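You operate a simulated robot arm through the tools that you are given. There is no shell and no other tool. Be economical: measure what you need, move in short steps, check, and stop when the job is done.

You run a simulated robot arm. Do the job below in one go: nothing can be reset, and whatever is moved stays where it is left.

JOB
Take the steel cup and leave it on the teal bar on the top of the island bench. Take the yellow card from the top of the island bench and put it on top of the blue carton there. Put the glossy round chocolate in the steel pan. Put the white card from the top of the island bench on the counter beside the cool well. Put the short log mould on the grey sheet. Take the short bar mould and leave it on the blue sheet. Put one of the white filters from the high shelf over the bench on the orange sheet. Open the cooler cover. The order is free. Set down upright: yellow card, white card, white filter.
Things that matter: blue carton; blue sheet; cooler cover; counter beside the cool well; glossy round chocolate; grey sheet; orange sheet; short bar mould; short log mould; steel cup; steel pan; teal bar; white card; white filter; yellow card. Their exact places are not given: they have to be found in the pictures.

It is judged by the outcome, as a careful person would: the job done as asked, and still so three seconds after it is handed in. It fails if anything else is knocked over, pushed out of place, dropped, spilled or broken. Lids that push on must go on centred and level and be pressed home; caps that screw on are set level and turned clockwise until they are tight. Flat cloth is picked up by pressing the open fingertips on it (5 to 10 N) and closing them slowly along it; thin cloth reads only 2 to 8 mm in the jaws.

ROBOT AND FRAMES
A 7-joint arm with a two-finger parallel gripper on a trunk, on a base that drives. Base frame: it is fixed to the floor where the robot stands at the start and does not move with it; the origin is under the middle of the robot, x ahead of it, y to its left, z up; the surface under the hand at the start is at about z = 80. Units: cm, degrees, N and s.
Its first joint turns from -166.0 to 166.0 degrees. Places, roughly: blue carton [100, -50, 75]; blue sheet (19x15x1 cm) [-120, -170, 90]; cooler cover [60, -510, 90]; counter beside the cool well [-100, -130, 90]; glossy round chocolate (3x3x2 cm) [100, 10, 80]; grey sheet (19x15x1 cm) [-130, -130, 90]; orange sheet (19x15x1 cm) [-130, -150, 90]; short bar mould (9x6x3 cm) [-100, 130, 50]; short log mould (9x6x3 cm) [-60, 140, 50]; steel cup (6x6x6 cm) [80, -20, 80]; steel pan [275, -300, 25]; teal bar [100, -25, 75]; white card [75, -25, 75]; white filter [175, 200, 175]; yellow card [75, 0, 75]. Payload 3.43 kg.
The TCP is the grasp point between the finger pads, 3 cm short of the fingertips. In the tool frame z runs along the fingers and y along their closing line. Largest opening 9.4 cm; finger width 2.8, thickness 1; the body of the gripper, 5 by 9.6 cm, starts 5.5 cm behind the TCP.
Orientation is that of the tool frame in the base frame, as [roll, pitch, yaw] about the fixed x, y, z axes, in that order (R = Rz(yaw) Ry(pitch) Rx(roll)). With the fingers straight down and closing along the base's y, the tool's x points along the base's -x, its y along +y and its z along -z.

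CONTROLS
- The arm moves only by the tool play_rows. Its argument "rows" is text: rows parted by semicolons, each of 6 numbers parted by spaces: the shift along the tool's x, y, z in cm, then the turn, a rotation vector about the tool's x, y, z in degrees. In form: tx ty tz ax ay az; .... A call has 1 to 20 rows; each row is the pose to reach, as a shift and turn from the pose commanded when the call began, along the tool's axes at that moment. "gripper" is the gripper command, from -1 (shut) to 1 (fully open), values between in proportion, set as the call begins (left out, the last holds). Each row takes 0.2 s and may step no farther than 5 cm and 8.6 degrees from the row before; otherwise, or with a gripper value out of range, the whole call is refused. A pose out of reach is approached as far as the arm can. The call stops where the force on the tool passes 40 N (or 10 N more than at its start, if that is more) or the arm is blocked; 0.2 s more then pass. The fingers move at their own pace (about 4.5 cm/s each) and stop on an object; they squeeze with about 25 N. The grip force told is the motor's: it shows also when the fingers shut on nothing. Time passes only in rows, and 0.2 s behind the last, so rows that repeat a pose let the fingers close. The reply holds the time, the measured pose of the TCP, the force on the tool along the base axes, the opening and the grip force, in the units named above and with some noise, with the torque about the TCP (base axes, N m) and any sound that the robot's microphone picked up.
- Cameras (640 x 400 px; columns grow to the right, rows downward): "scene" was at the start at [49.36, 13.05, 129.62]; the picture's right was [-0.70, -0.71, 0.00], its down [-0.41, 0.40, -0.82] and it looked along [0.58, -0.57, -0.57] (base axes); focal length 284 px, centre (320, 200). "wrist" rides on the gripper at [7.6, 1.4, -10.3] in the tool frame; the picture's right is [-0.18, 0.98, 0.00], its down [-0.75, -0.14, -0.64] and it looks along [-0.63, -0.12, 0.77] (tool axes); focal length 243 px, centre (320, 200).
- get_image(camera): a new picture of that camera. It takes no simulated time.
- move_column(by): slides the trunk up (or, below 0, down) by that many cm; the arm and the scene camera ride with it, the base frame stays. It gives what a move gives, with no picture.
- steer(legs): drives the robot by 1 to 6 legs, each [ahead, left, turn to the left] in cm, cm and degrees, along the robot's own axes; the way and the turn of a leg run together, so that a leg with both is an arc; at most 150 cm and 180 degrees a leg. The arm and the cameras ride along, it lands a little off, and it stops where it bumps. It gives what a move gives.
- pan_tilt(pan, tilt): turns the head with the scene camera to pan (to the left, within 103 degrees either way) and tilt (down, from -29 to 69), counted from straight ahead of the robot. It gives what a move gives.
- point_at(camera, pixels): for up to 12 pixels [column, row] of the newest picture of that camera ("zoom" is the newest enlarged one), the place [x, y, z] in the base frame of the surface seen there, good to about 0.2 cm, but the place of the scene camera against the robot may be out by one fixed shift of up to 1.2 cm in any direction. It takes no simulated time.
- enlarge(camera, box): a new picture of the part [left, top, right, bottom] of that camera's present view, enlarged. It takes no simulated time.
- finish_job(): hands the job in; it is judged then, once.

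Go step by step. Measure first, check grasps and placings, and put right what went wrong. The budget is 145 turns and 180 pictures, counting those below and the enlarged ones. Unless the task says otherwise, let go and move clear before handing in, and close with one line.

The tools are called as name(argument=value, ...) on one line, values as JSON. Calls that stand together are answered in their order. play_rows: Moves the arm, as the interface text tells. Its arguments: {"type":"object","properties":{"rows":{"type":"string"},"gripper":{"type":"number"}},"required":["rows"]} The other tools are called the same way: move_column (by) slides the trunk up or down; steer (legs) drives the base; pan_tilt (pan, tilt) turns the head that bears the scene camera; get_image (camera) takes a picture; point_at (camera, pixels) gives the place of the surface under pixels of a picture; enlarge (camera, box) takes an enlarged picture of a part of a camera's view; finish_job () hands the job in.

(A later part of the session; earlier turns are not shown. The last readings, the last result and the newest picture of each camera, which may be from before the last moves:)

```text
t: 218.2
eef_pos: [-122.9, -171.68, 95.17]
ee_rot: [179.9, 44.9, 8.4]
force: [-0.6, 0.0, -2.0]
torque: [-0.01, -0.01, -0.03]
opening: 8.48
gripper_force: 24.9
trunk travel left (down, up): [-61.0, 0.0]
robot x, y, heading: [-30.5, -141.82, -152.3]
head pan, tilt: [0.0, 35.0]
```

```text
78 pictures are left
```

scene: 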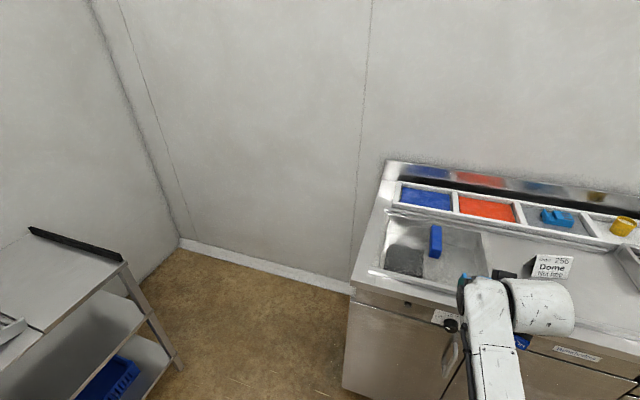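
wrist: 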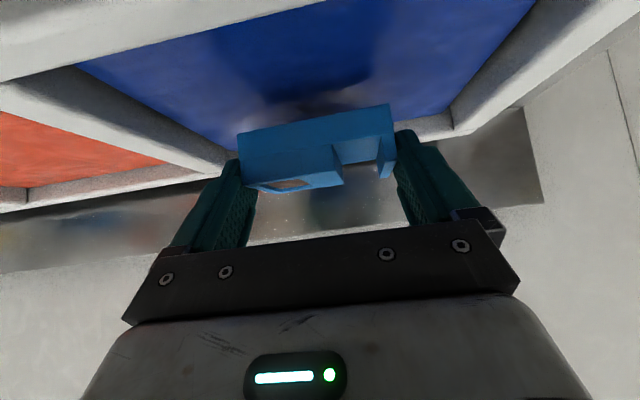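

play_rows(rows="0.4 0 0.4 0 0 0; 0.8 0 0.8 0 0 0; 1.15 0 1.15 0 0 0; 1.3 0 1.3 0 0 0; 1.3 0 1.3 0 0 0")

play_rows(rows="0.12 0 0.12 0 0 0; 0.25 0 0.25 0 0 0; 0.25 0 0.25 0 0 0")

```text
t: 219.4
eef_pos: [-122.82, -171.68, 93.34]
ee_rot: [179.8, 45.0, 8.4]
force: [0.2, -0.2, -1.3]
torque: [0.02, -0.02, 0.04]
opening: 8.5
gripper_force: 24.7
trunk travel left (down, up): [-61.0, 0.0]
robot x, y, heading: [-30.23, -142.28, -152.1]
head pan, tilt: [0.0, 35.0]
```

```text
t: 220.2
eef_pos: [-122.9, -171.59, 93.19]
ee_rot: [179.7, 45.2, 8.5]
force: [1.9, 0.0, 7.7]
torque: [0.38, 0.16, -0.06]
opening: 8.49
gripper_force: 25.4
trunk travel left (down, up): [-61.0, 0.0]
robot x, y, heading: [-30.28, -141.96, -152.2]
head pan, tilt: [0.0, 35.0]
```

Contact reads 7.7 N. I'll release and retract.

play_rows(rows="0 0 0 0 0 0; 0 0 0 0 0 0; 0 0 0 0 0 0", gripper=1)

play_rows(rows="0 0 -2 0 0 0; 0 0 -5 0 0 0; 0 0 -8 0 0 0; -2 0 -12 0 0 0; -2 0 -16 0 0 0; -2 0 -16 0 0 0")

get_image(camera="wrist")

get_image(camera="scene")

```text
t: 221.0
eef_pos: [-122.87, -171.81, 92.9]
ee_rot: [179.7, 44.8, 8.4]
force: [-0.7, -0.4, 0.0]
torque: [-0.02, -0.02, -0.02]
opening: 9.41
gripper_force: 0.0
trunk travel left (down, up): [-61.0, 0.0]
robot x, y, heading: [-30.63, -141.87, -152.0]
head pan, tilt: [0.0, 35.0]
```

```text
t: 222.4
eef_pos: [-113.11, -170.28, 105.64]
ee_rot: [179.7, 45.1, 8.4]
force: [0.8, 0.6, -0.2]
torque: [0.0, 0.03, 0.01]
opening: 9.41
gripper_force: 0.0
trunk travel left (down, up): [-61.0, 0.0]
robot x, y, heading: [-30.37, -141.74, -152.1]
head pan, tilt: [0.0, 35.0]
```

```text
77 pictures are left
```

wrist: 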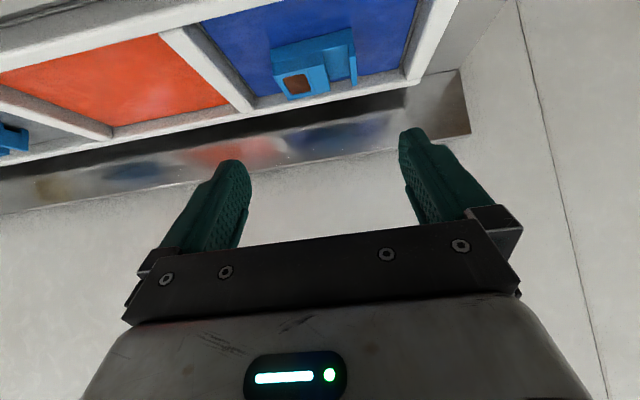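

```text
76 pictures are left
```

scene: 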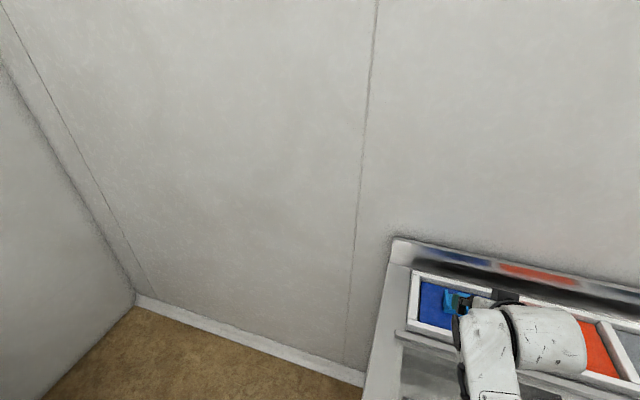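

Both moulds are placed. Next is the filter: I'll drive back through the aisle towards the high shelf at (175,200) and look.

steer(legs=[[-55, 0, 0], [0, 0, -118], [150, 0, 0], [0, 0, -50]])

pan_tilt(pan=5, tilt=-5)

get_image(camera="scene")

```text
t: 239.9
eef_pos: [96.04, 79.06, 105.63]
ee_rot: [179.8, 45.0, -159.9]
force: [-0.5, 0.1, -0.3]
torque: [-0.03, 0.01, -0.02]
opening: 9.43
gripper_force: 0.1
trunk travel left (down, up): [-61.0, 0.0]
robot x, y, heading: [21.1, 34.83, 39.4]
head pan, tilt: [0.0, 35.0]
```

```text
t: 240.9
eef_pos: [95.99, 79.01, 105.57]
ee_rot: [179.8, 44.9, -159.9]
force: [0.3, -0.4, 0.5]
torque: [-0.02, 0.0, 0.0]
opening: 9.41
gripper_force: 0.1
trunk travel left (down, up): [-61.0, 0.0]
robot x, y, heading: [20.35, 34.42, 39.4]
head pan, tilt: [5.0, -5.0]
```

```text
75 pictures are left
```

scene: 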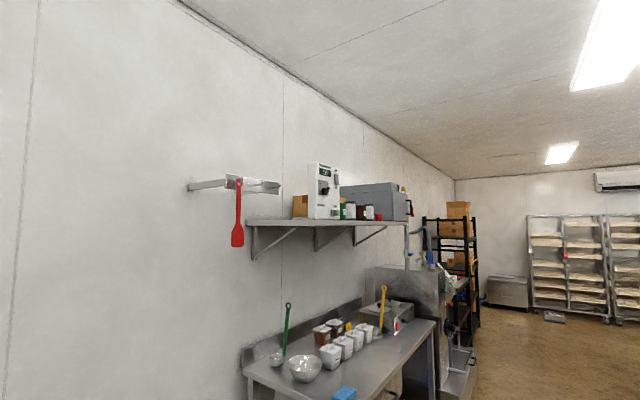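

The high shelf is at (330,220), holding jars and a machine. I'll zoom in on it.

enlarge(camera="scene", box=[235, 150, 425, 260])

point_at(camera="zoom", pixels=[[40, 245], [580, 245], [230, 200], [345, 205], [395, 210], [450, 215], [360, 190], [300, 120]])

```text
3.37 times, centred on (330, 205) of scene
```

zoom: 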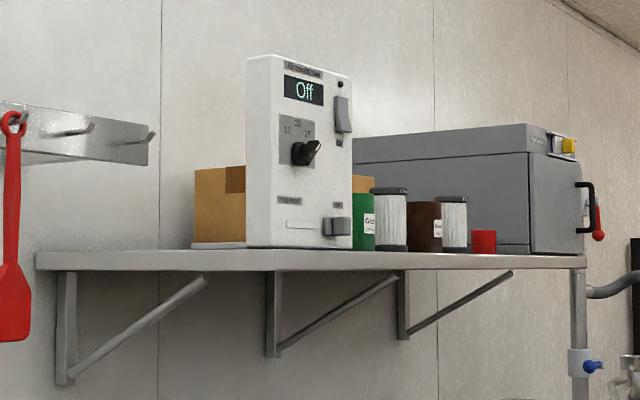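

```text
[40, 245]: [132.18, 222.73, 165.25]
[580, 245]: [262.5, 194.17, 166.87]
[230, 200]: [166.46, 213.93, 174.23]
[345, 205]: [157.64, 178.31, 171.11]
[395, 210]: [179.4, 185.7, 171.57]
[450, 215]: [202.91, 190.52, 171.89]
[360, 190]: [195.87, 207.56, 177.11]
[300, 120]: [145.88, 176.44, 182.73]
```

The white filters are the pleated cylinders with dark caps at zoom (393,220) and (452,222), at about (179,186) and (203,190). Their base is at z≈166. I'll raise the arm now, in free space, and align the tool with the robot.

play_rows(rows="-3.2 0 -3.2 -1.1 0 -1.1; -6.4 0 -6.4 -2.3 0 -2.3; -9.6 0 -9.6 -3.4 0 -3.4; -12.8 0 -12.8 -4.5 0 -4.5; -16 0 -16 -5.7 0 -5.7; -19.2 0 -19.2 -6.8 0 -6.8; -22.4 0 -22.4 -7.9 0 -7.9; -25.6 0 -25.6 -9.1 0 -9.1; -28.8 0 -28.8 -10.2 0 -10.2; -32 0 -32 -11.3 0 -11.3; -35.4 0 -35.4 -12.5 0 -12.5; -38.9 0 -38.9 -13.6 0 -13.6; -38.9 0 -38.9 -13.6 0 -13.6")

pan_tilt(pan=-50, tilt=30)

get_image(camera="scene")

```text
t: 243.8
eef_pos: [96.07, 79.04, 160.62]
ee_rot: [179.9, 45.0, -140.8]
force: [0.0, -0.1, 0.5]
torque: [0.0, 0.03, -0.01]
opening: 9.39
gripper_force: 0.2
trunk travel left (down, up): [-61.0, 0.0]
robot x, y, heading: [20.75, 34.77, 39.5]
head pan, tilt: [5.0, -5.0]
```

```text
t: 245.0
eef_pos: [96.24, 78.94, 160.78]
ee_rot: [179.7, 45.0, -140.8]
force: [-0.1, -0.4, -0.3]
torque: [0.01, 0.01, 0.04]
opening: 9.37
gripper_force: 0.1
trunk travel left (down, up): [-61.0, 0.0]
robot x, y, heading: [20.85, 34.87, 39.3]
head pan, tilt: [-50.0, 30.0]
```

```text
73 pictures are left
```

scene: 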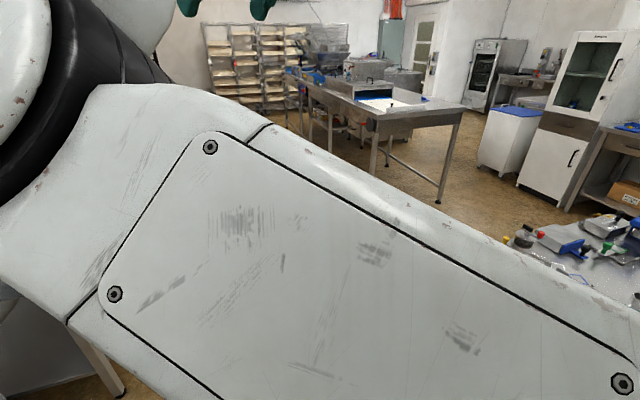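

The arm is at z 160. I'll turn square to the shelf wall, step ahead 15, and sidestep right to stand opposite the filters.

steer(legs=[[0, 0, 59.6], [15, 0, 0], [0, -150, 0], [0, -12, 0]])

get_image(camera="wrist")

pan_tilt(pan=10, tilt=0)

get_image(camera="scene")

```text
t: 256.7
eef_pos: [182.84, 154.79, 160.61]
ee_rot: [179.8, 45.1, -85.1]
force: [0.2, -0.5, -0.1]
torque: [-0.03, 0.0, -0.03]
opening: 9.41
gripper_force: 0.1
trunk travel left (down, up): [-61.0, 0.0]
robot x, y, heading: [177.25, 67.24, 95.1]
head pan, tilt: [-50.0, 30.0]
```

```text
72 pictures are left
```

wrist: 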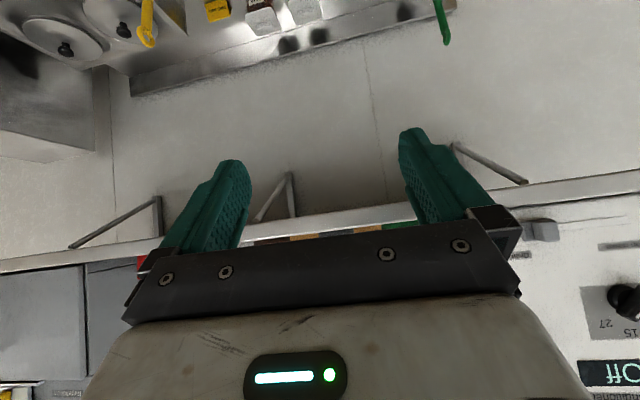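

```text
t: 258.0
eef_pos: [182.9, 154.74, 160.71]
ee_rot: [179.8, 45.0, -85.1]
force: [-0.5, -0.8, 0.5]
torque: [-0.02, -0.02, 0.02]
opening: 9.38
gripper_force: 0.1
trunk travel left (down, up): [-61.0, 0.0]
robot x, y, heading: [177.13, 67.56, 95.1]
head pan, tilt: [10.0, 0.0]
```

```text
71 pictures are left
```

scene: 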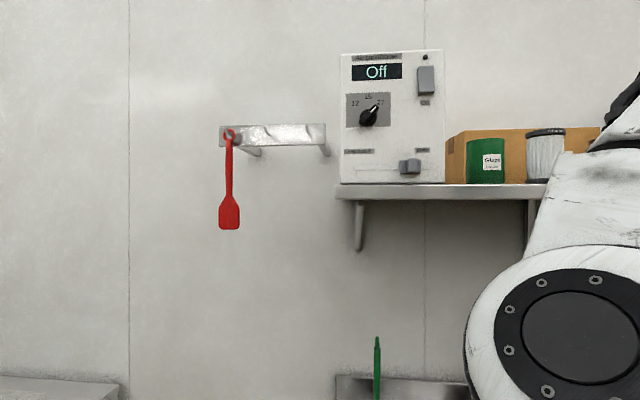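

Filter 1 is at (545,155). I'll pan right and zoom for measurement.

pan_tilt(pan=-12, tilt=-5)

get_image(camera="scene")

play_rows(rows="-3.2 0 -3.2 0 0 0; -6.4 0 -6.4 0 0 0; -9.6 0 -9.6 0 0 0; -12.8 0 -12.8 0 0 0; -16.3 0 -16.3 0 0 0; -16.3 0 -16.3 0 0 0")

get_image(camera="wrist")

```text
t: 258.9
eef_pos: [182.96, 154.85, 160.76]
ee_rot: [179.8, 45.0, -85.1]
force: [-0.2, -0.7, -0.2]
torque: [0.03, -0.02, 0.02]
opening: 9.4
gripper_force: 0.1
trunk travel left (down, up): [-61.0, 0.0]
robot x, y, heading: [177.5, 67.73, 95.2]
head pan, tilt: [-12.0, -5.0]
```

```text
70 pictures are left
```

scene: 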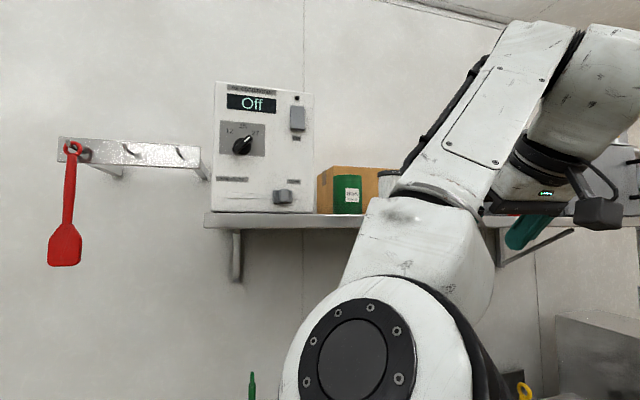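

```text
t: 260.3
eef_pos: [182.9, 158.91, 178.25]
ee_rot: [179.0, 44.0, -85.7]
force: [0.1, 0.3, -0.3]
torque: [0.04, -0.01, -0.01]
opening: 9.43
gripper_force: 0.1
out of reach, approached as far as the arm can: row 4, 5, 6
trunk travel left (down, up): [-61.0, 0.0]
robot x, y, heading: [177.64, 67.58, 95.2]
head pan, tilt: [-12.0, -5.0]
```

```text
69 pictures are left
```

wrist: 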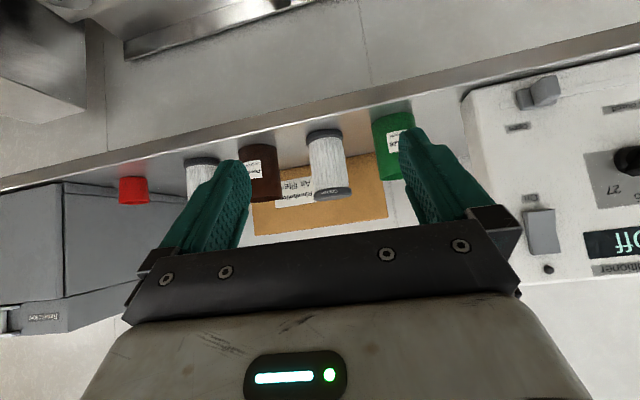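

Now the wrist view shows filter 1 at (328,165), with the brown jar at (262,172) and the green jar at (393,145) beside it. I'll measure.

enlarge(camera="wrist", box=[170, 90, 450, 240])

point_at(camera="wrist", pixels=[[326, 132], [326, 165], [332, 192], [310, 165], [344, 165], [280, 165], [262, 150], [378, 140], [395, 130], [200, 165], [133, 190], [340, 120]])

```text
2.29 times, centred on (310, 165) of wrist
```

zoom: 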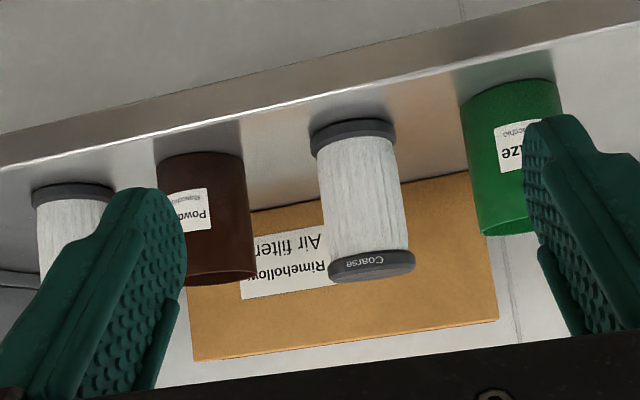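

```text
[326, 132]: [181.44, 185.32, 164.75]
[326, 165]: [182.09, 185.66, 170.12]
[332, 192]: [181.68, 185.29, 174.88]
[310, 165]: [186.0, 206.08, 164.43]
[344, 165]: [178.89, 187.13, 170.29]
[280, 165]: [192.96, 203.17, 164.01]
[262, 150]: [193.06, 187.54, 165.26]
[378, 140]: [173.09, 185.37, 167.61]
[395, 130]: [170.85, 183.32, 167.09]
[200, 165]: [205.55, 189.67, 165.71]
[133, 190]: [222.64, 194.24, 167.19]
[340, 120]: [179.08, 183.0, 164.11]
```

Filter 1's centre is about (181.4,188.3), standing z 164.1–175.5, with 4–5 cm gaps either side. I'll pull the hand back 14 cm, drive 28 cm closer, and recheck.

play_rows(rows="3.2 0 -1.8 0.5 -0.5 0; 6.4 0 -3.6 1 -1 0; 9.6 0 -5.4 1 -1 0; 12.7 0 -7.07 1 -1 0; 12.7 0 -7.07 1 -1 0", gripper=0.8)

steer(legs=[[25, 0, 0]])

get_image(camera="wrist")

```text
t: 261.5
eef_pos: [183.9, 145.93, 172.14]
ee_rot: [-178.1, 45.1, -86.4]
force: [-0.3, -0.5, 0.5]
torque: [0.03, -0.03, 0.03]
opening: 8.46
gripper_force: 0.0
out of reach, approached as far as the arm can: row 1, 2, 3, 4, 5
trunk travel left (down, up): [-61.0, 0.0]
robot x, y, heading: [177.4, 67.72, 94.7]
head pan, tilt: [-12.0, -5.0]
```

```text
t: 263.3
eef_pos: [181.65, 171.41, 171.97]
ee_rot: [-178.3, 45.2, -86.4]
force: [0.3, 0.6, -0.7]
torque: [0.0, 0.01, 0.0]
opening: 8.46
gripper_force: 0.1
trunk travel left (down, up): [-61.0, 0.0]
robot x, y, heading: [175.34, 92.75, 95.0]
head pan, tilt: [-12.0, -5.0]
```

```text
67 pictures are left
```

wrist: 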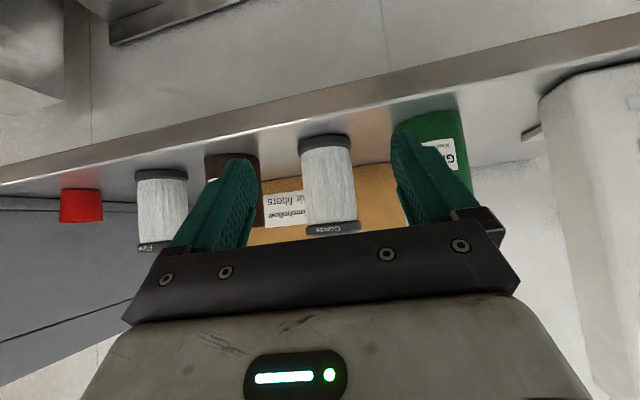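

Filter 1 is ahead at (328,180). I'll measure its position again for lateral alignment.

point_at(camera="wrist", pixels=[[325, 160], [305, 180], [350, 175], [326, 141], [332, 228], [328, 200], [250, 160], [400, 130], [345, 200], [310, 200]])

```text
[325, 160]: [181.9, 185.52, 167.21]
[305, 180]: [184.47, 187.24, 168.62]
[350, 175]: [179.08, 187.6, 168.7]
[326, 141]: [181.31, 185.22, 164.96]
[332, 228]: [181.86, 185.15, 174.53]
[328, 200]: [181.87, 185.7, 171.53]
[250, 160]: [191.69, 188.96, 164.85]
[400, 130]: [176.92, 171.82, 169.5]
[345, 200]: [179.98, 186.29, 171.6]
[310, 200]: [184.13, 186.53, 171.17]
```

The filter's centre is (181.8,188.3). I'll shift 1.2 cm sideways and advance horizontally until it sits between the fingers.

play_rows(rows="-1.4 -0.6 1.4 0 0 0; -2.8 -1.2 2.8 0 0 0; -5 -1.2 5 0 0 0; -7 -1.2 7 0 0 0; -7 -1.2 7 0 0 0")

get_image(camera="wrist")

```text
t: 264.5
eef_pos: [182.43, 181.26, 171.86]
ee_rot: [-178.3, 45.0, -86.3]
force: [-0.1, -0.5, 0.2]
torque: [-0.01, 0.02, 0.0]
opening: 8.46
gripper_force: 0.0
trunk travel left (down, up): [-61.0, 0.0]
robot x, y, heading: [175.39, 92.95, 94.9]
head pan, tilt: [-12.0, -5.0]
```

```text
66 pictures are left
```

wrist: 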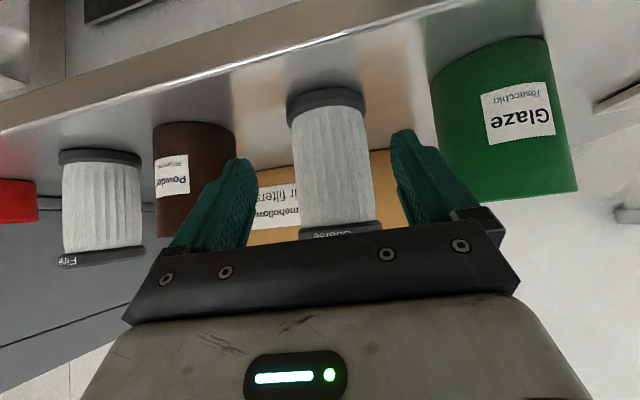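

It's well aligned between the brown and green jars. I'll advance the final 5.5 cm and close.

play_rows(rows="-2 0.1 2 0 0 0; -3.9 0.15 3.9 0 0 0; -3.9 0.15 3.9 0 0 0")

play_rows(rows="0 0 0 0 0 0; 0 0 0 0 0 0; 0 0 0 0 0 0; 0 0 0 0 0 0", gripper=-1)

get_image(camera="wrist")

```text
t: 265.3
eef_pos: [181.91, 186.98, 171.98]
ee_rot: [-178.3, 45.1, -86.3]
force: [0.6, -0.5, -0.5]
torque: [-0.01, -0.01, 0.02]
opening: 8.46
gripper_force: 0.1
trunk travel left (down, up): [-61.0, 0.0]
robot x, y, heading: [174.79, 93.08, 95.1]
head pan, tilt: [-12.0, -5.0]
```

```text
t: 266.3
eef_pos: [181.91, 186.98, 171.9]
ee_rot: [-178.3, 45.1, -86.2]
force: [-0.2, 1.3, 1.5]
torque: [0.08, 0.06, 0.01]
opening: 6.87
gripper_force: 25.1
trunk travel left (down, up): [-61.0, 0.0]
robot x, y, heading: [175.12, 93.07, 94.9]
head pan, tilt: [-12.0, -5.0]
```

```text
65 pictures are left
```

wrist: 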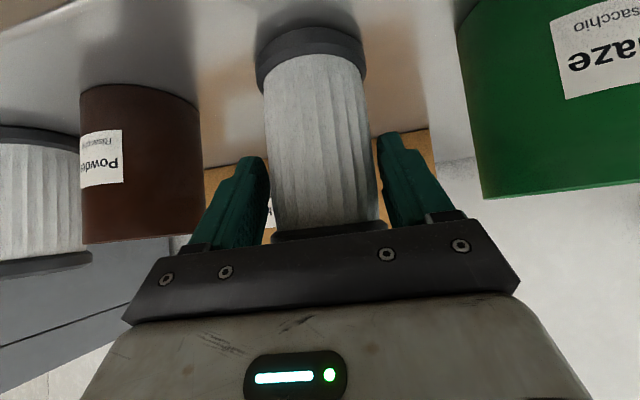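

Gripped at 6.87. I'll lift 2.5 cm and back away.

play_rows(rows="-0.7 0 -0.7 0 0 0; -1.3 0 -1.3 0 0 0; -1.8 0 -1.8 0 0 0; -1.8 0 -1.8 0 0 0")

get_image(camera="wrist")

```text
t: 267.3
eef_pos: [181.95, 186.83, 174.6]
ee_rot: [-178.3, 45.0, -86.3]
force: [0.3, -0.3, -0.8]
torque: [-0.02, 0.03, 0.02]
opening: 6.85
gripper_force: 24.8
trunk travel left (down, up): [-61.0, 0.0]
robot x, y, heading: [175.08, 92.64, 94.9]
head pan, tilt: [-12.0, -5.0]
```

```text
64 pictures are left
```

wrist: 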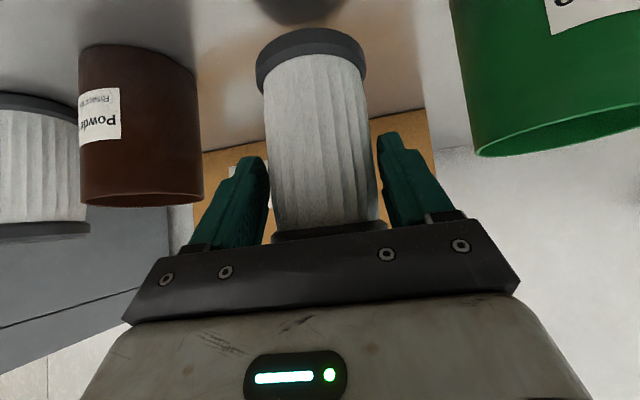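

The filter is free of the shelf. I'll back off, return to the aisle and turn towards the cool-well counter.

steer(legs=[[-28, 0, 0], [0, 150, 0], [0, 10, 0], [0, 0, 94]])

play_rows(rows="3.3 0 3.3 0 0 0; 6.6 0 6.6 0 0 0; 9.9 0 9.9 0 0 0; 13.2 0 13.2 0 0 0; 16.5 0 16.5 0 0 0; 19.8 0 19.8 0 0 0; 23.1 0 23.1 0 0 0; 26.4 0 26.4 0 0 0; 29.7 0 29.7 0 0 0; 33 0 33 0 0 0; 36.3 0 36.3 0 0 0; 39.6 0 39.6 0 0 0; 39.6 0 39.6 0 0 0")

get_image(camera="wrist")

```text
t: 281.0
eef_pos: [-75.43, 45.25, 174.64]
ee_rot: [-178.3, 45.1, 10.0]
force: [-0.6, 0.1, -0.9]
torque: [0.04, 0.01, 0.0]
opening: 6.78
gripper_force: 25.1
trunk travel left (down, up): [-61.0, 0.0]
robot x, y, heading: [19.02, 48.42, -168.8]
head pan, tilt: [-12.0, -5.0]
```

```text
t: 283.8
eef_pos: [-75.67, 46.14, 118.61]
ee_rot: [-178.3, 45.1, 10.0]
force: [0.0, -0.5, -1.3]
torque: [0.02, -0.03, 0.0]
opening: 6.64
gripper_force: 25.2
trunk travel left (down, up): [-61.0, 0.0]
robot x, y, heading: [18.84, 48.52, -168.7]
head pan, tilt: [-12.0, -5.0]
```

```text
63 pictures are left
```

wrist: 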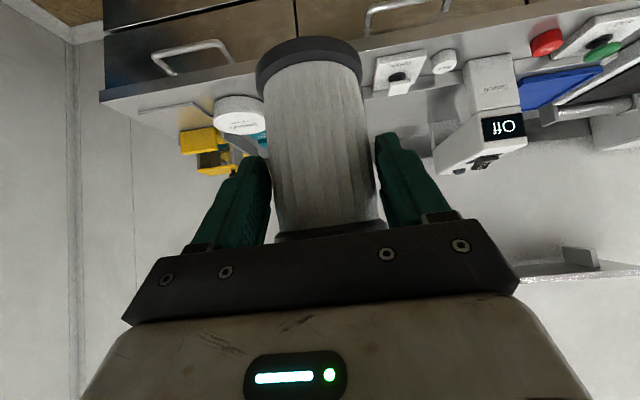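

The filter is steady. I'll continue along the aisle and approach the orange sheet.

steer(legs=[[25, 145, 0], [0, 0, 9], [60, 13, 0]])

get_image(camera="wrist")

pan_tilt(pan=0, tilt=40)

get_image(camera="scene")

```text
t: 294.9
eef_pos: [-120.16, -153.64, 118.59]
ee_rot: [-178.4, 45.1, 19.8]
force: [0.2, 0.4, -0.7]
torque: [0.01, -0.01, -0.01]
opening: 6.62
gripper_force: 25.0
trunk travel left (down, up): [-61.0, 0.0]
robot x, y, heading: [-27.82, -135.5, -158.9]
head pan, tilt: [-12.0, -5.0]
```

```text
62 pictures are left
```

wrist: 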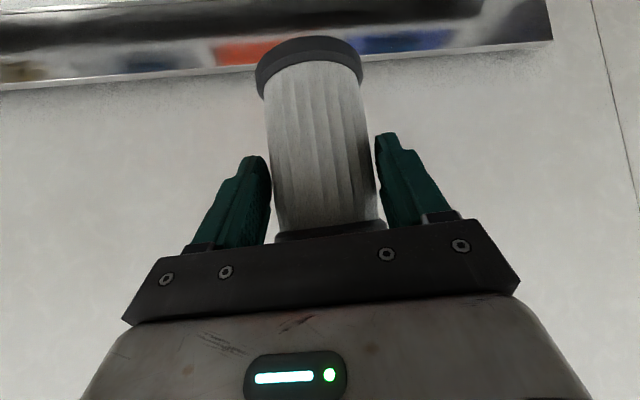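

```text
t: 296.1
eef_pos: [-120.26, -153.6, 118.68]
ee_rot: [-178.3, 45.1, 19.7]
force: [-0.1, 0.3, -0.4]
torque: [0.01, 0.02, -0.02]
opening: 6.6
gripper_force: 25.1
trunk travel left (down, up): [-61.0, 0.0]
robot x, y, heading: [-27.5, -135.16, -159.0]
head pan, tilt: [0.0, 40.0]
```

```text
61 pictures are left
```

scene: 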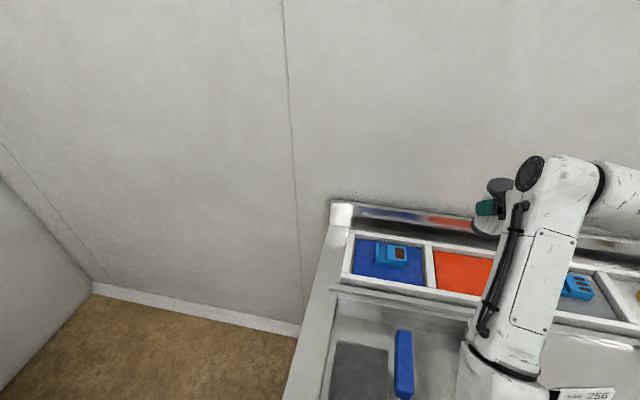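

The orange sheet is at (465,272) in the scene. The target is slightly too far from here, so I'll drive 8 cm closer and lower the filter over the sheet's centre (-128,-151).

steer(legs=[[8, 0, 0]])

play_rows(rows="1 -2.5 -1 0 0 0; 2.1 -5.1 -2.1 0 0 0; 5.3 -5.1 1.1 0 0 0; 8.5 -5.1 4.3 0 0 0; 11.8 -5.1 7.6 0 0 0; 13.5 -5.1 9.2 0 0 0; 15.3 -5.1 11 0 0 0; 15.3 -5.1 11 0 0 0")

get_image(camera="wrist")

get_image(camera="scene")

```text
t: 297.1
eef_pos: [-127.7, -156.61, 118.73]
ee_rot: [-178.3, 45.0, 19.8]
force: [-0.2, -0.6, -0.5]
torque: [-0.02, -0.02, 0.03]
opening: 6.6
gripper_force: 24.2
trunk travel left (down, up): [-61.0, 0.0]
robot x, y, heading: [-35.08, -137.65, -159.1]
head pan, tilt: [0.0, 40.0]
```

```text
t: 298.9
eef_pos: [-126.66, -150.39, 100.21]
ee_rot: [-178.3, 45.2, 19.8]
force: [0.0, 1.2, -1.6]
torque: [0.01, -0.01, 0.01]
opening: 6.61
gripper_force: 24.9
trunk travel left (down, up): [-61.0, 0.0]
robot x, y, heading: [-35.28, -138.06, -158.9]
head pan, tilt: [0.0, 40.0]
```

```text
60 pictures are left
```

wrist: 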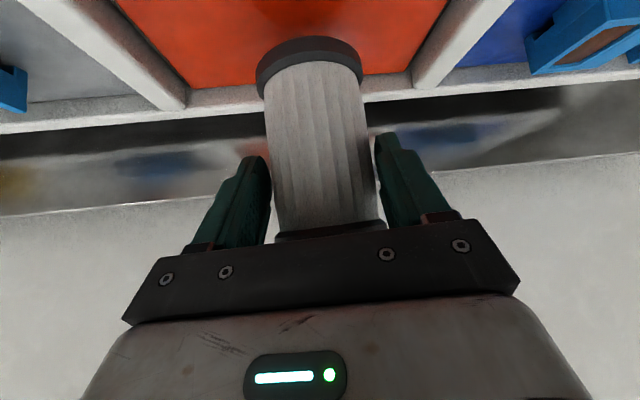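

```text
59 pictures are left
```

scene: 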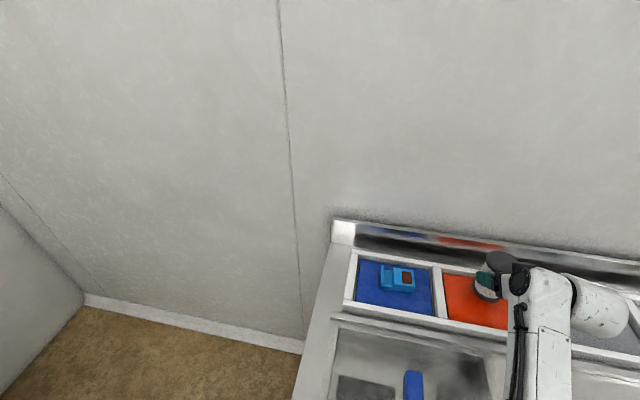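

The filter is upright over the orange sheet. I'll lower to contact.

play_rows(rows="0.5 0 0.5 0 0 0; 1 0 1 0 0 0; 1.4 0 1.4 0 0 0; 1.4 0 1.4 0 0 0")

play_rows(rows="0.15 0 0.15 0 0 0; 0.3 0 0.3 0 0 0; 0.45 0 0.45 0 0 0; 0.45 0 0.45 0 0 0")

```text
t: 299.9
eef_pos: [-126.69, -150.36, 98.12]
ee_rot: [-178.3, 45.0, 19.8]
force: [0.2, 0.0, -0.8]
torque: [0.03, -0.02, -0.02]
opening: 6.6
gripper_force: 24.8
trunk travel left (down, up): [-61.0, 0.0]
robot x, y, heading: [-34.83, -138.11, -158.8]
head pan, tilt: [0.0, 40.0]
```

```text
t: 300.9
eef_pos: [-126.53, -150.35, 97.41]
ee_rot: [-178.3, 44.9, 20.0]
force: [-0.2, -0.5, -1.5]
torque: [-0.01, 0.0, 0.0]
opening: 6.63
gripper_force: 24.9
trunk travel left (down, up): [-61.0, 0.0]
robot x, y, heading: [-35.17, -137.74, -158.9]
head pan, tilt: [0.0, 40.0]
```

play_rows(rows="0.12 0 0.12 0 0 0; 0.25 0 0.25 0 0 0; 0.25 0 0.25 0 0 0")

```text
t: 301.7
eef_pos: [-126.52, -150.38, 97.38]
ee_rot: [-178.2, 45.4, 19.8]
force: [-0.7, 0.4, 10.2]
torque: [-0.39, 0.09, 0.02]
opening: 6.63
gripper_force: 25.4
trunk travel left (down, up): [-61.0, 0.0]
robot x, y, heading: [-34.98, -137.91, -158.8]
head pan, tilt: [0.0, 40.0]
```

Contact reads 10 N. I'll release and retract.

play_rows(rows="-0.1 0 -0.1 0 0 0; -0.1 0 -0.1 0 0 0; -0.1 0 -0.1 0 0 0", gripper=0.85)

play_rows(rows="0 0 -2 0 0 0; 0 0 -5 0 0 0; 0 0 -8 0 0 0; 0 0 -12 0 0 0; 0 0 -16 0 0 0; 0 0 -16 0 0 0")

get_image(camera="wrist")

```text
t: 302.5
eef_pos: [-126.62, -150.32, 97.36]
ee_rot: [-178.3, 45.0, 19.8]
force: [-0.4, -0.5, 0.7]
torque: [-0.01, 0.0, 0.02]
opening: 8.71
gripper_force: 0.0
trunk travel left (down, up): [-61.0, 0.0]
robot x, y, heading: [-34.8, -138.04, -159.0]
head pan, tilt: [0.0, 40.0]
```

```text
t: 303.9
eef_pos: [-115.93, -146.99, 108.53]
ee_rot: [-178.3, 45.0, 19.8]
force: [0.6, -0.2, 1.0]
torque: [-0.01, 0.01, -0.03]
opening: 8.69
gripper_force: 0.1
trunk travel left (down, up): [-61.0, 0.0]
robot x, y, heading: [-34.78, -138.08, -159.0]
head pan, tilt: [0.0, 40.0]
```

```text
58 pictures are left
```

wrist: 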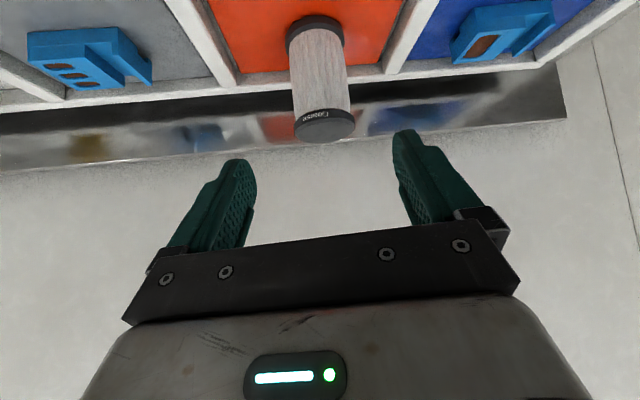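

The filter stands on the orange sheet. Next is the chocolate: I'll return the tool to vertical, back away, and drive to the island's left end.

play_rows(rows="-1.4 0 -1.4 0 7.5 0; -2.8 0 -2.8 0 15 0; -4.2 0 -4.2 0 22.5 0; -5.6 0 -5.6 0 30 0; -7 0 -7 0 37.5 0; -8.5 0 -8.5 0 45 0; -8.5 0 -8.5 0 45 0")

steer(legs=[[-50, 0, 0], [0, 0, -111], [130, 0, 0], [0, 0, -80]])

pan_tilt(pan=-20, tilt=45)

get_image(camera="scene")

get_image(camera="wrist")

```text
t: 305.5
eef_pos: [-115.64, -147.15, 120.65]
ee_rot: [-178.8, 0.0, 18.5]
force: [-0.1, -1.0, 0.8]
torque: [0.01, 0.0, 0.05]
opening: 8.7
gripper_force: 0.0
out of reach, approached as far as the arm can: row 3, 4
trunk travel left (down, up): [-61.0, 0.0]
robot x, y, heading: [-34.92, -138.36, -159.1]
head pan, tilt: [0.0, 40.0]
```

```text
t: 322.7
eef_pos: [93.1, 7.72, 120.71]
ee_rot: [-178.9, 0.1, -170.9]
force: [-0.3, 0.0, -0.2]
torque: [0.0, 0.02, 0.03]
opening: 8.71
gripper_force: 0.2
trunk travel left (down, up): [-61.0, 0.0]
robot x, y, heading: [12.0, 12.06, 11.4]
head pan, tilt: [0.0, 40.0]
```

```text
t: 323.6
eef_pos: [93.11, 7.67, 120.62]
ee_rot: [-178.9, 0.1, -170.9]
force: [0.5, -0.7, -0.4]
torque: [-0.02, 0.0, -0.02]
opening: 8.69
gripper_force: 0.1
trunk travel left (down, up): [-61.0, 0.0]
robot x, y, heading: [11.7, 12.37, 11.8]
head pan, tilt: [-20.0, 45.0]
```

```text
57 pictures are left
```

scene: 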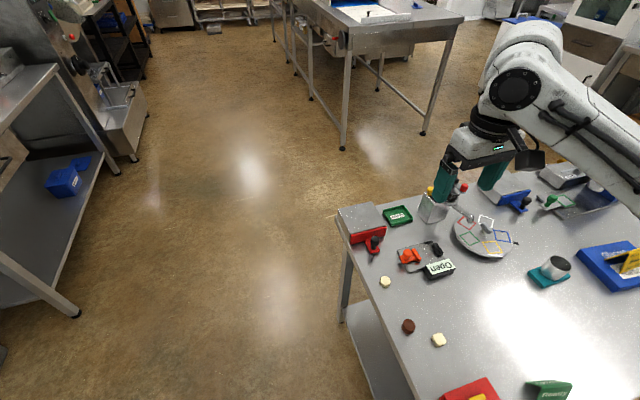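

```text
56 pictures are left
```

wrist: 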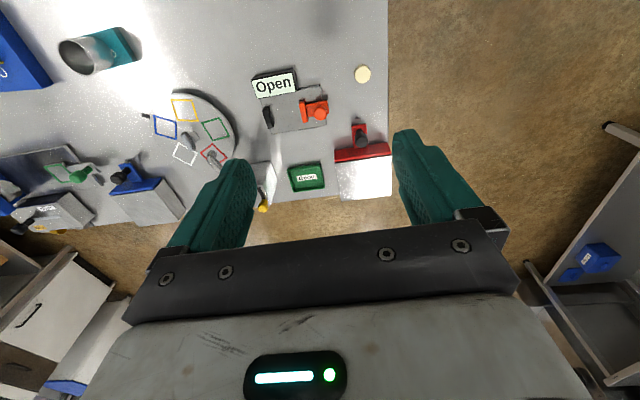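

The chocolates are in view: white round at (385,281), brown round at (408,326), white square at (439,340). I'll zoom to confirm which is glossy.

enlarge(camera="scene", box=[365, 265, 461, 355])

point_at(camera="wrist", pixels=[[362, 74], [362, 68], [355, 74], [369, 74], [362, 81], [360, 130]])

enlarge(camera="wrist", box=[330, 50, 394, 100])

```text
4.44 times, centred on (413, 310) of scene
```

zoom: 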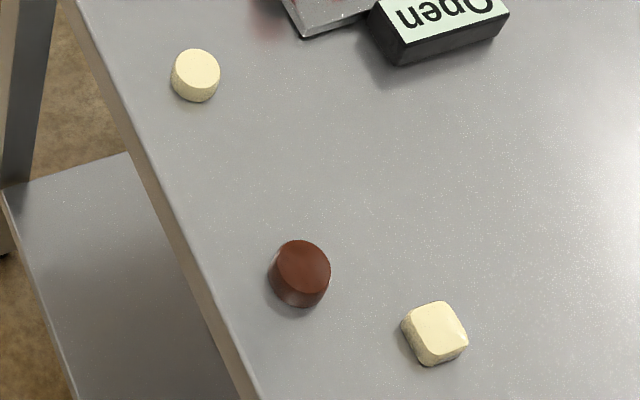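

```text
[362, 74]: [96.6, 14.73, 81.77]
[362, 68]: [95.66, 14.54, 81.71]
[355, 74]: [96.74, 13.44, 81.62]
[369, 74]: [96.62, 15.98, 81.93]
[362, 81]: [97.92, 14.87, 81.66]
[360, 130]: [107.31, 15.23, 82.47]
```

```text
8.00 times, centred on (362, 75) of wrist
```

zoom: 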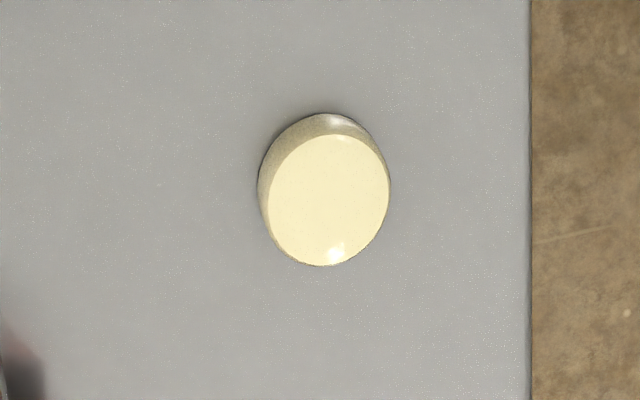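

The white round chocolate shows specular highlights, so it's the glossy one, with its centre at (96.7,14.7) and top at 81.8. I'll move above it, to TCP z≈95.

play_rows(rows="-0.7 1 3.6 -0.2 0 0; -1.4 2 7.2 -0.3 0 0; -2.1 3 10.9 -0.5 0 0; -2.8 4 14.5 -0.7 0 0; -3.5 5 18.2 -0.9 0 0; -4.1 6 21.9 -1 0 0; -4.66 6.83 25.5 -1.1 0 0; -4.66 6.83 25.5 -1.1 0 0", gripper=0.1)

get_image(camera="wrist")

point_at(camera="wrist", pixels=[[320, 130], [320, 150], [300, 130], [340, 130]])

```text
t: 325.4
eef_pos: [96.54, 14.65, 94.93]
ee_rot: [-179.9, 0.1, -170.8]
force: [-0.2, 0.1, -0.6]
torque: [-0.01, 0.0, -0.02]
opening: 5.21
gripper_force: 0.0
trunk travel left (down, up): [-61.0, 0.0]
robot x, y, heading: [11.87, 11.88, 11.7]
head pan, tilt: [-20.0, 45.0]
```

```text
53 pictures are left
```

wrist: 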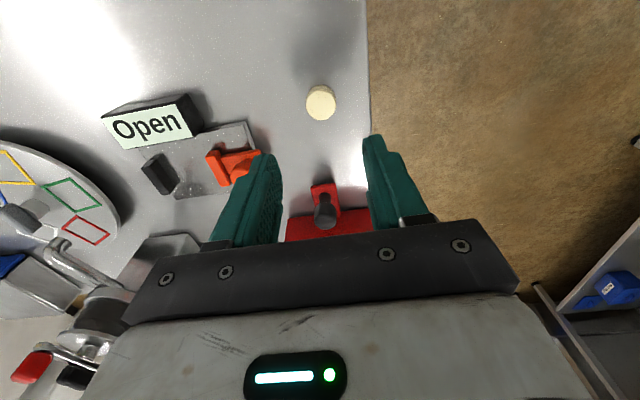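

```text
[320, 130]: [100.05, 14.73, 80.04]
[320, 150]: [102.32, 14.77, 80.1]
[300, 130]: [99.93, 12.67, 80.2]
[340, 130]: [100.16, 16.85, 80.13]
```

Aligned. I'll descend to z≈83.4 and grip.

play_rows(rows="-0.2 0 4 0 0 0; -0.2 0 8 0 0 0; -0.2 0 11.4 0 0 0; -0.2 0 11.4 0 0 0")

play_rows(rows="0 0 0 0 0 0; 0 0 0 0 0 0; 0 0 0 0 0 0; 0 0 0 0 0 0", gripper=-1)

play_rows(rows="0 0 -4 0 0 0; 0 0 -8 0 0 0; 0 0 -12 0 0 0; 0 0 -16 0 0 0; 0 0 -21 0 0 0; 0 0 -26 0 0 0; 0 0 -31 0 0 0; 0 0 -36 0 0 0; 0 0 -36 0 0 0")

get_image(camera="wrist")

```text
t: 326.4
eef_pos: [97.12, 14.83, 83.52]
ee_rot: [-179.8, 0.1, -170.9]
force: [0.2, -0.2, 0.8]
torque: [-0.02, 0.01, 0.01]
opening: 5.16
gripper_force: 0.1
trunk travel left (down, up): [-61.0, 0.0]
robot x, y, heading: [11.8, 12.12, 11.6]
head pan, tilt: [-20.0, 45.0]
```

```text
t: 327.4
eef_pos: [97.05, 14.75, 83.5]
ee_rot: [-180.0, 0.1, -170.9]
force: [-0.3, 0.6, 0.2]
torque: [0.01, 0.02, 0.01]
opening: 2.79
gripper_force: 25.1
trunk travel left (down, up): [-61.0, 0.0]
robot x, y, heading: [12.6, 12.07, 11.8]
head pan, tilt: [-20.0, 45.0]
```

```text
t: 329.4
eef_pos: [96.95, 14.92, 119.62]
ee_rot: [-179.8, -0.1, -170.9]
force: [-0.6, -0.1, 0.4]
torque: [0.01, 0.03, 0.02]
opening: 2.75
gripper_force: 25.0
trunk travel left (down, up): [-61.0, 0.0]
robot x, y, heading: [12.28, 11.99, 11.6]
head pan, tilt: [-20.0, 45.0]
```

```text
52 pictures are left
```

wrist: 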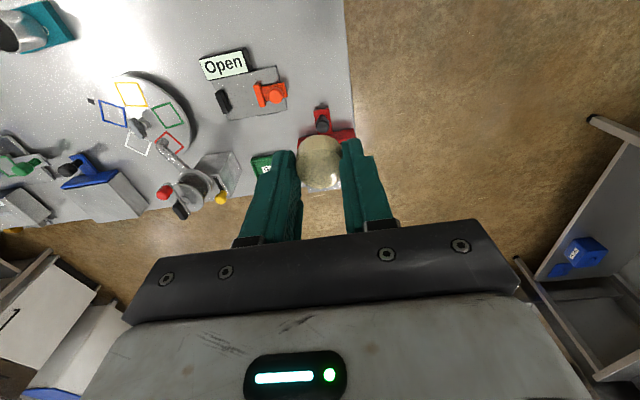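

The chocolate is held at 2.75. I'll turn to face -y and survey the route towards the pan at around (275,-300).

steer(legs=[[0, 0, -101]])

pan_tilt(pan=30, tilt=18)

get_image(camera="scene")

```text
t: 334.1
eef_pos: [-2.73, -71.66, 119.53]
ee_rot: [-179.9, 0.1, 87.1]
force: [0.6, 0.2, 0.3]
torque: [0.03, 0.01, -0.01]
opening: 2.77
gripper_force: 25.0
trunk travel left (down, up): [-61.0, 0.0]
robot x, y, heading: [11.91, 12.18, -90.3]
head pan, tilt: [-20.0, 45.0]
```

```text
t: 335.2
eef_pos: [-2.78, -71.68, 119.48]
ee_rot: [-179.9, 0.1, 87.1]
force: [-1.0, -1.1, 0.2]
torque: [-0.01, -0.01, -0.03]
opening: 2.75
gripper_force: 24.6
trunk travel left (down, up): [-61.0, 0.0]
robot x, y, heading: [11.95, 12.04, -90.2]
head pan, tilt: [30.0, 18.0]
```

```text
51 pictures are left
```

scene: 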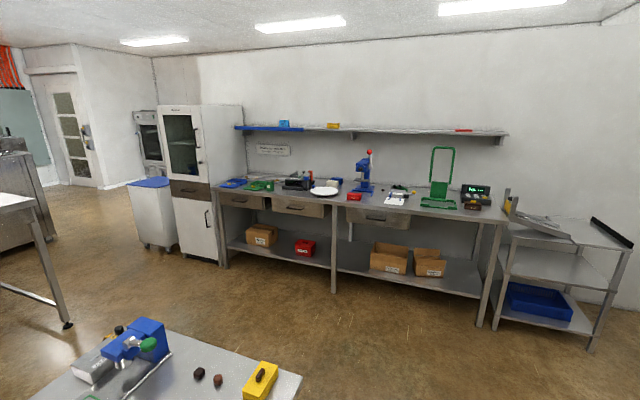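

There's a wide aisle to the wall bench. I'll measure key points (bin, cabinet, far door, tables) to plan the path.

point_at(camera="scene", pixels=[[150, 183], [140, 245], [220, 260], [205, 130], [145, 125], [90, 185], [68, 325], [335, 290], [480, 320], [240, 190], [300, 375], [110, 260]])

enlarge(camera="scene", box=[0, 60, 260, 260])

```text
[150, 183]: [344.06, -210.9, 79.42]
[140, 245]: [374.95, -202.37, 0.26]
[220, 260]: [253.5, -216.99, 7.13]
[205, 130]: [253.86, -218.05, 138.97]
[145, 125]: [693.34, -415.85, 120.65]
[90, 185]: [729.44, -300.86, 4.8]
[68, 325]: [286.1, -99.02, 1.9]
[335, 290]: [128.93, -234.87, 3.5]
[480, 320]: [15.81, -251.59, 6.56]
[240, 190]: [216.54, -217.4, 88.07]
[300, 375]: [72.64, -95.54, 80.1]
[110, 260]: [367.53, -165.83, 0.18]
```

```text
2.00 times, centred on (130, 160) of scene
```

zoom: 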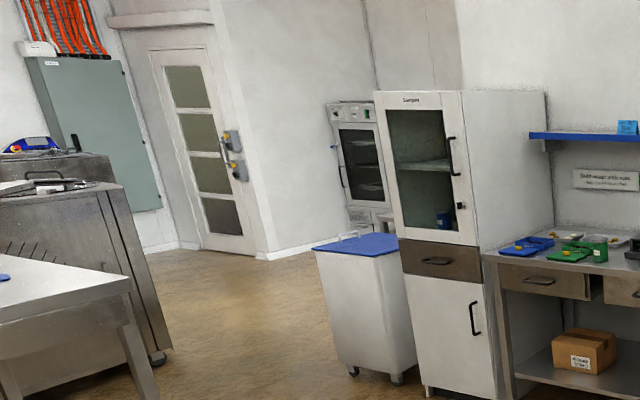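

The pan's place (275,-300) must lie beyond the cabinet, round the wall's end. I'll drive down the aisle, turn east and run along y≈-145.

steer(legs=[[122, 0, 0], [0, 0, 90], [0, -33, 0], [150, 0, 0], [140, 0, 0]])

pan_tilt(pan=-30, tilt=20)

get_image(camera="scene")

pan_tilt(pan=20, tilt=20)

get_image(camera="scene")

```text
t: 360.4
eef_pos: [378.55, -184.86, 119.4]
ee_rot: [-179.9, 0.1, 173.1]
force: [0.7, 0.8, 0.2]
torque: [0.01, -0.02, -0.01]
opening: 2.76
gripper_force: 24.8
trunk travel left (down, up): [-61.0, 0.0]
robot x, y, heading: [296.22, -164.13, -4.5]
head pan, tilt: [30.0, 18.0]
```

```text
t: 361.7
eef_pos: [378.62, -184.81, 119.53]
ee_rot: [-179.8, 0.1, 173.1]
force: [0.2, -0.9, 0.9]
torque: [-0.02, -0.01, 0.0]
opening: 2.76
gripper_force: 25.2
trunk travel left (down, up): [-61.0, 0.0]
robot x, y, heading: [296.29, -164.22, -4.3]
head pan, tilt: [-30.0, 20.0]
```

```text
49 pictures are left
```

scene: 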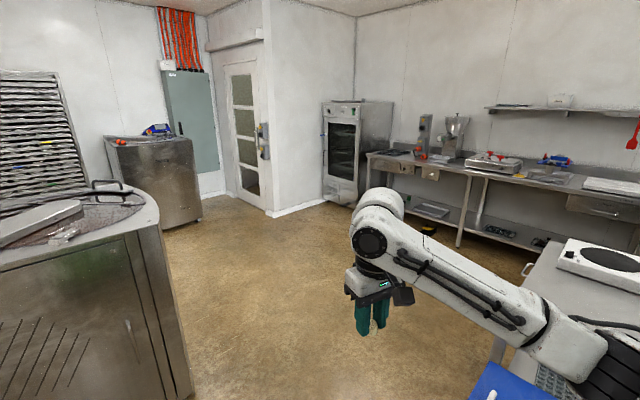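

```text
t: 362.9
eef_pos: [378.64, -184.92, 119.56]
ee_rot: [-179.9, 0.0, 173.1]
force: [-0.9, 0.2, -0.1]
torque: [-0.01, 0.02, 0.0]
opening: 2.75
gripper_force: 25.2
trunk travel left (down, up): [-61.0, 0.0]
robot x, y, heading: [296.37, -163.87, -4.5]
head pan, tilt: [20.0, 20.0]
```

```text
48 pictures are left
```

scene: 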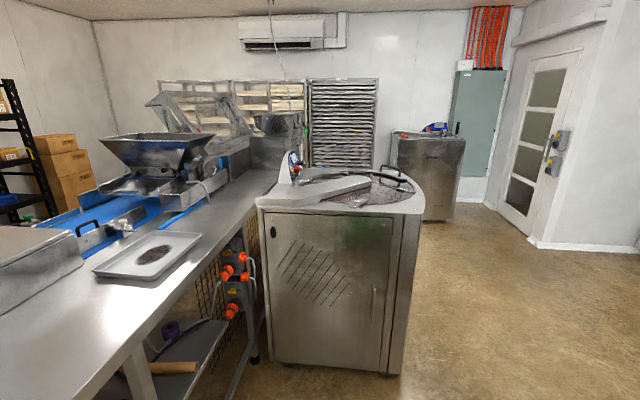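

The room opens to the south-east. I'll measure obstacle points (machine, bin, counter) in this picture and in a view further to the right.

point_at(camera="scene", pixels=[[385, 370], [275, 362], [400, 240], [540, 240], [520, 300], [130, 390]])

pan_tilt(pan=-60, tilt=25)

get_image(camera="scene")

point_at(camera="scene", pixels=[[60, 180], [200, 230], [120, 250], [20, 300], [400, 300], [300, 120], [500, 150], [150, 340], [350, 380], [250, 340]])

```text
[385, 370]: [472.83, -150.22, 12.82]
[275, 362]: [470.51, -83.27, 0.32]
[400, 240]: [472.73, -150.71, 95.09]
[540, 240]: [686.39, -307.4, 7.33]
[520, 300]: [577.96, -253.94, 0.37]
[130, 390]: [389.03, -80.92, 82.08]
```

```text
t: 364.4
eef_pos: [378.51, -184.91, 119.54]
ee_rot: [-179.8, 0.1, 173.1]
force: [-0.1, 0.0, 0.1]
torque: [0.02, 0.0, 0.03]
opening: 2.77
gripper_force: 24.4
trunk travel left (down, up): [-61.0, 0.0]
robot x, y, heading: [296.04, -164.57, -4.5]
head pan, tilt: [-60.0, 25.0]
```

```text
47 pictures are left
```

scene: 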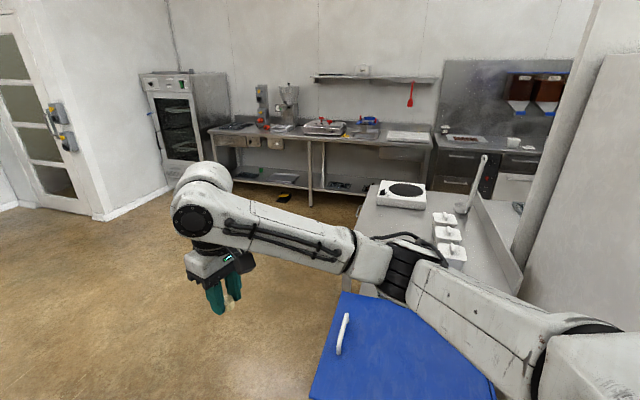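

```text
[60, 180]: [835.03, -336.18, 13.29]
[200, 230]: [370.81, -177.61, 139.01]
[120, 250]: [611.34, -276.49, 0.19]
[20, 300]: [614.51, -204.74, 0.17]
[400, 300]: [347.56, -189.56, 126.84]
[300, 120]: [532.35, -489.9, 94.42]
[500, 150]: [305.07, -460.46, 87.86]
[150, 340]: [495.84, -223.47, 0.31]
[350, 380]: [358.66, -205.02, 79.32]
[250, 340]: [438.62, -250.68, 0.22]
```

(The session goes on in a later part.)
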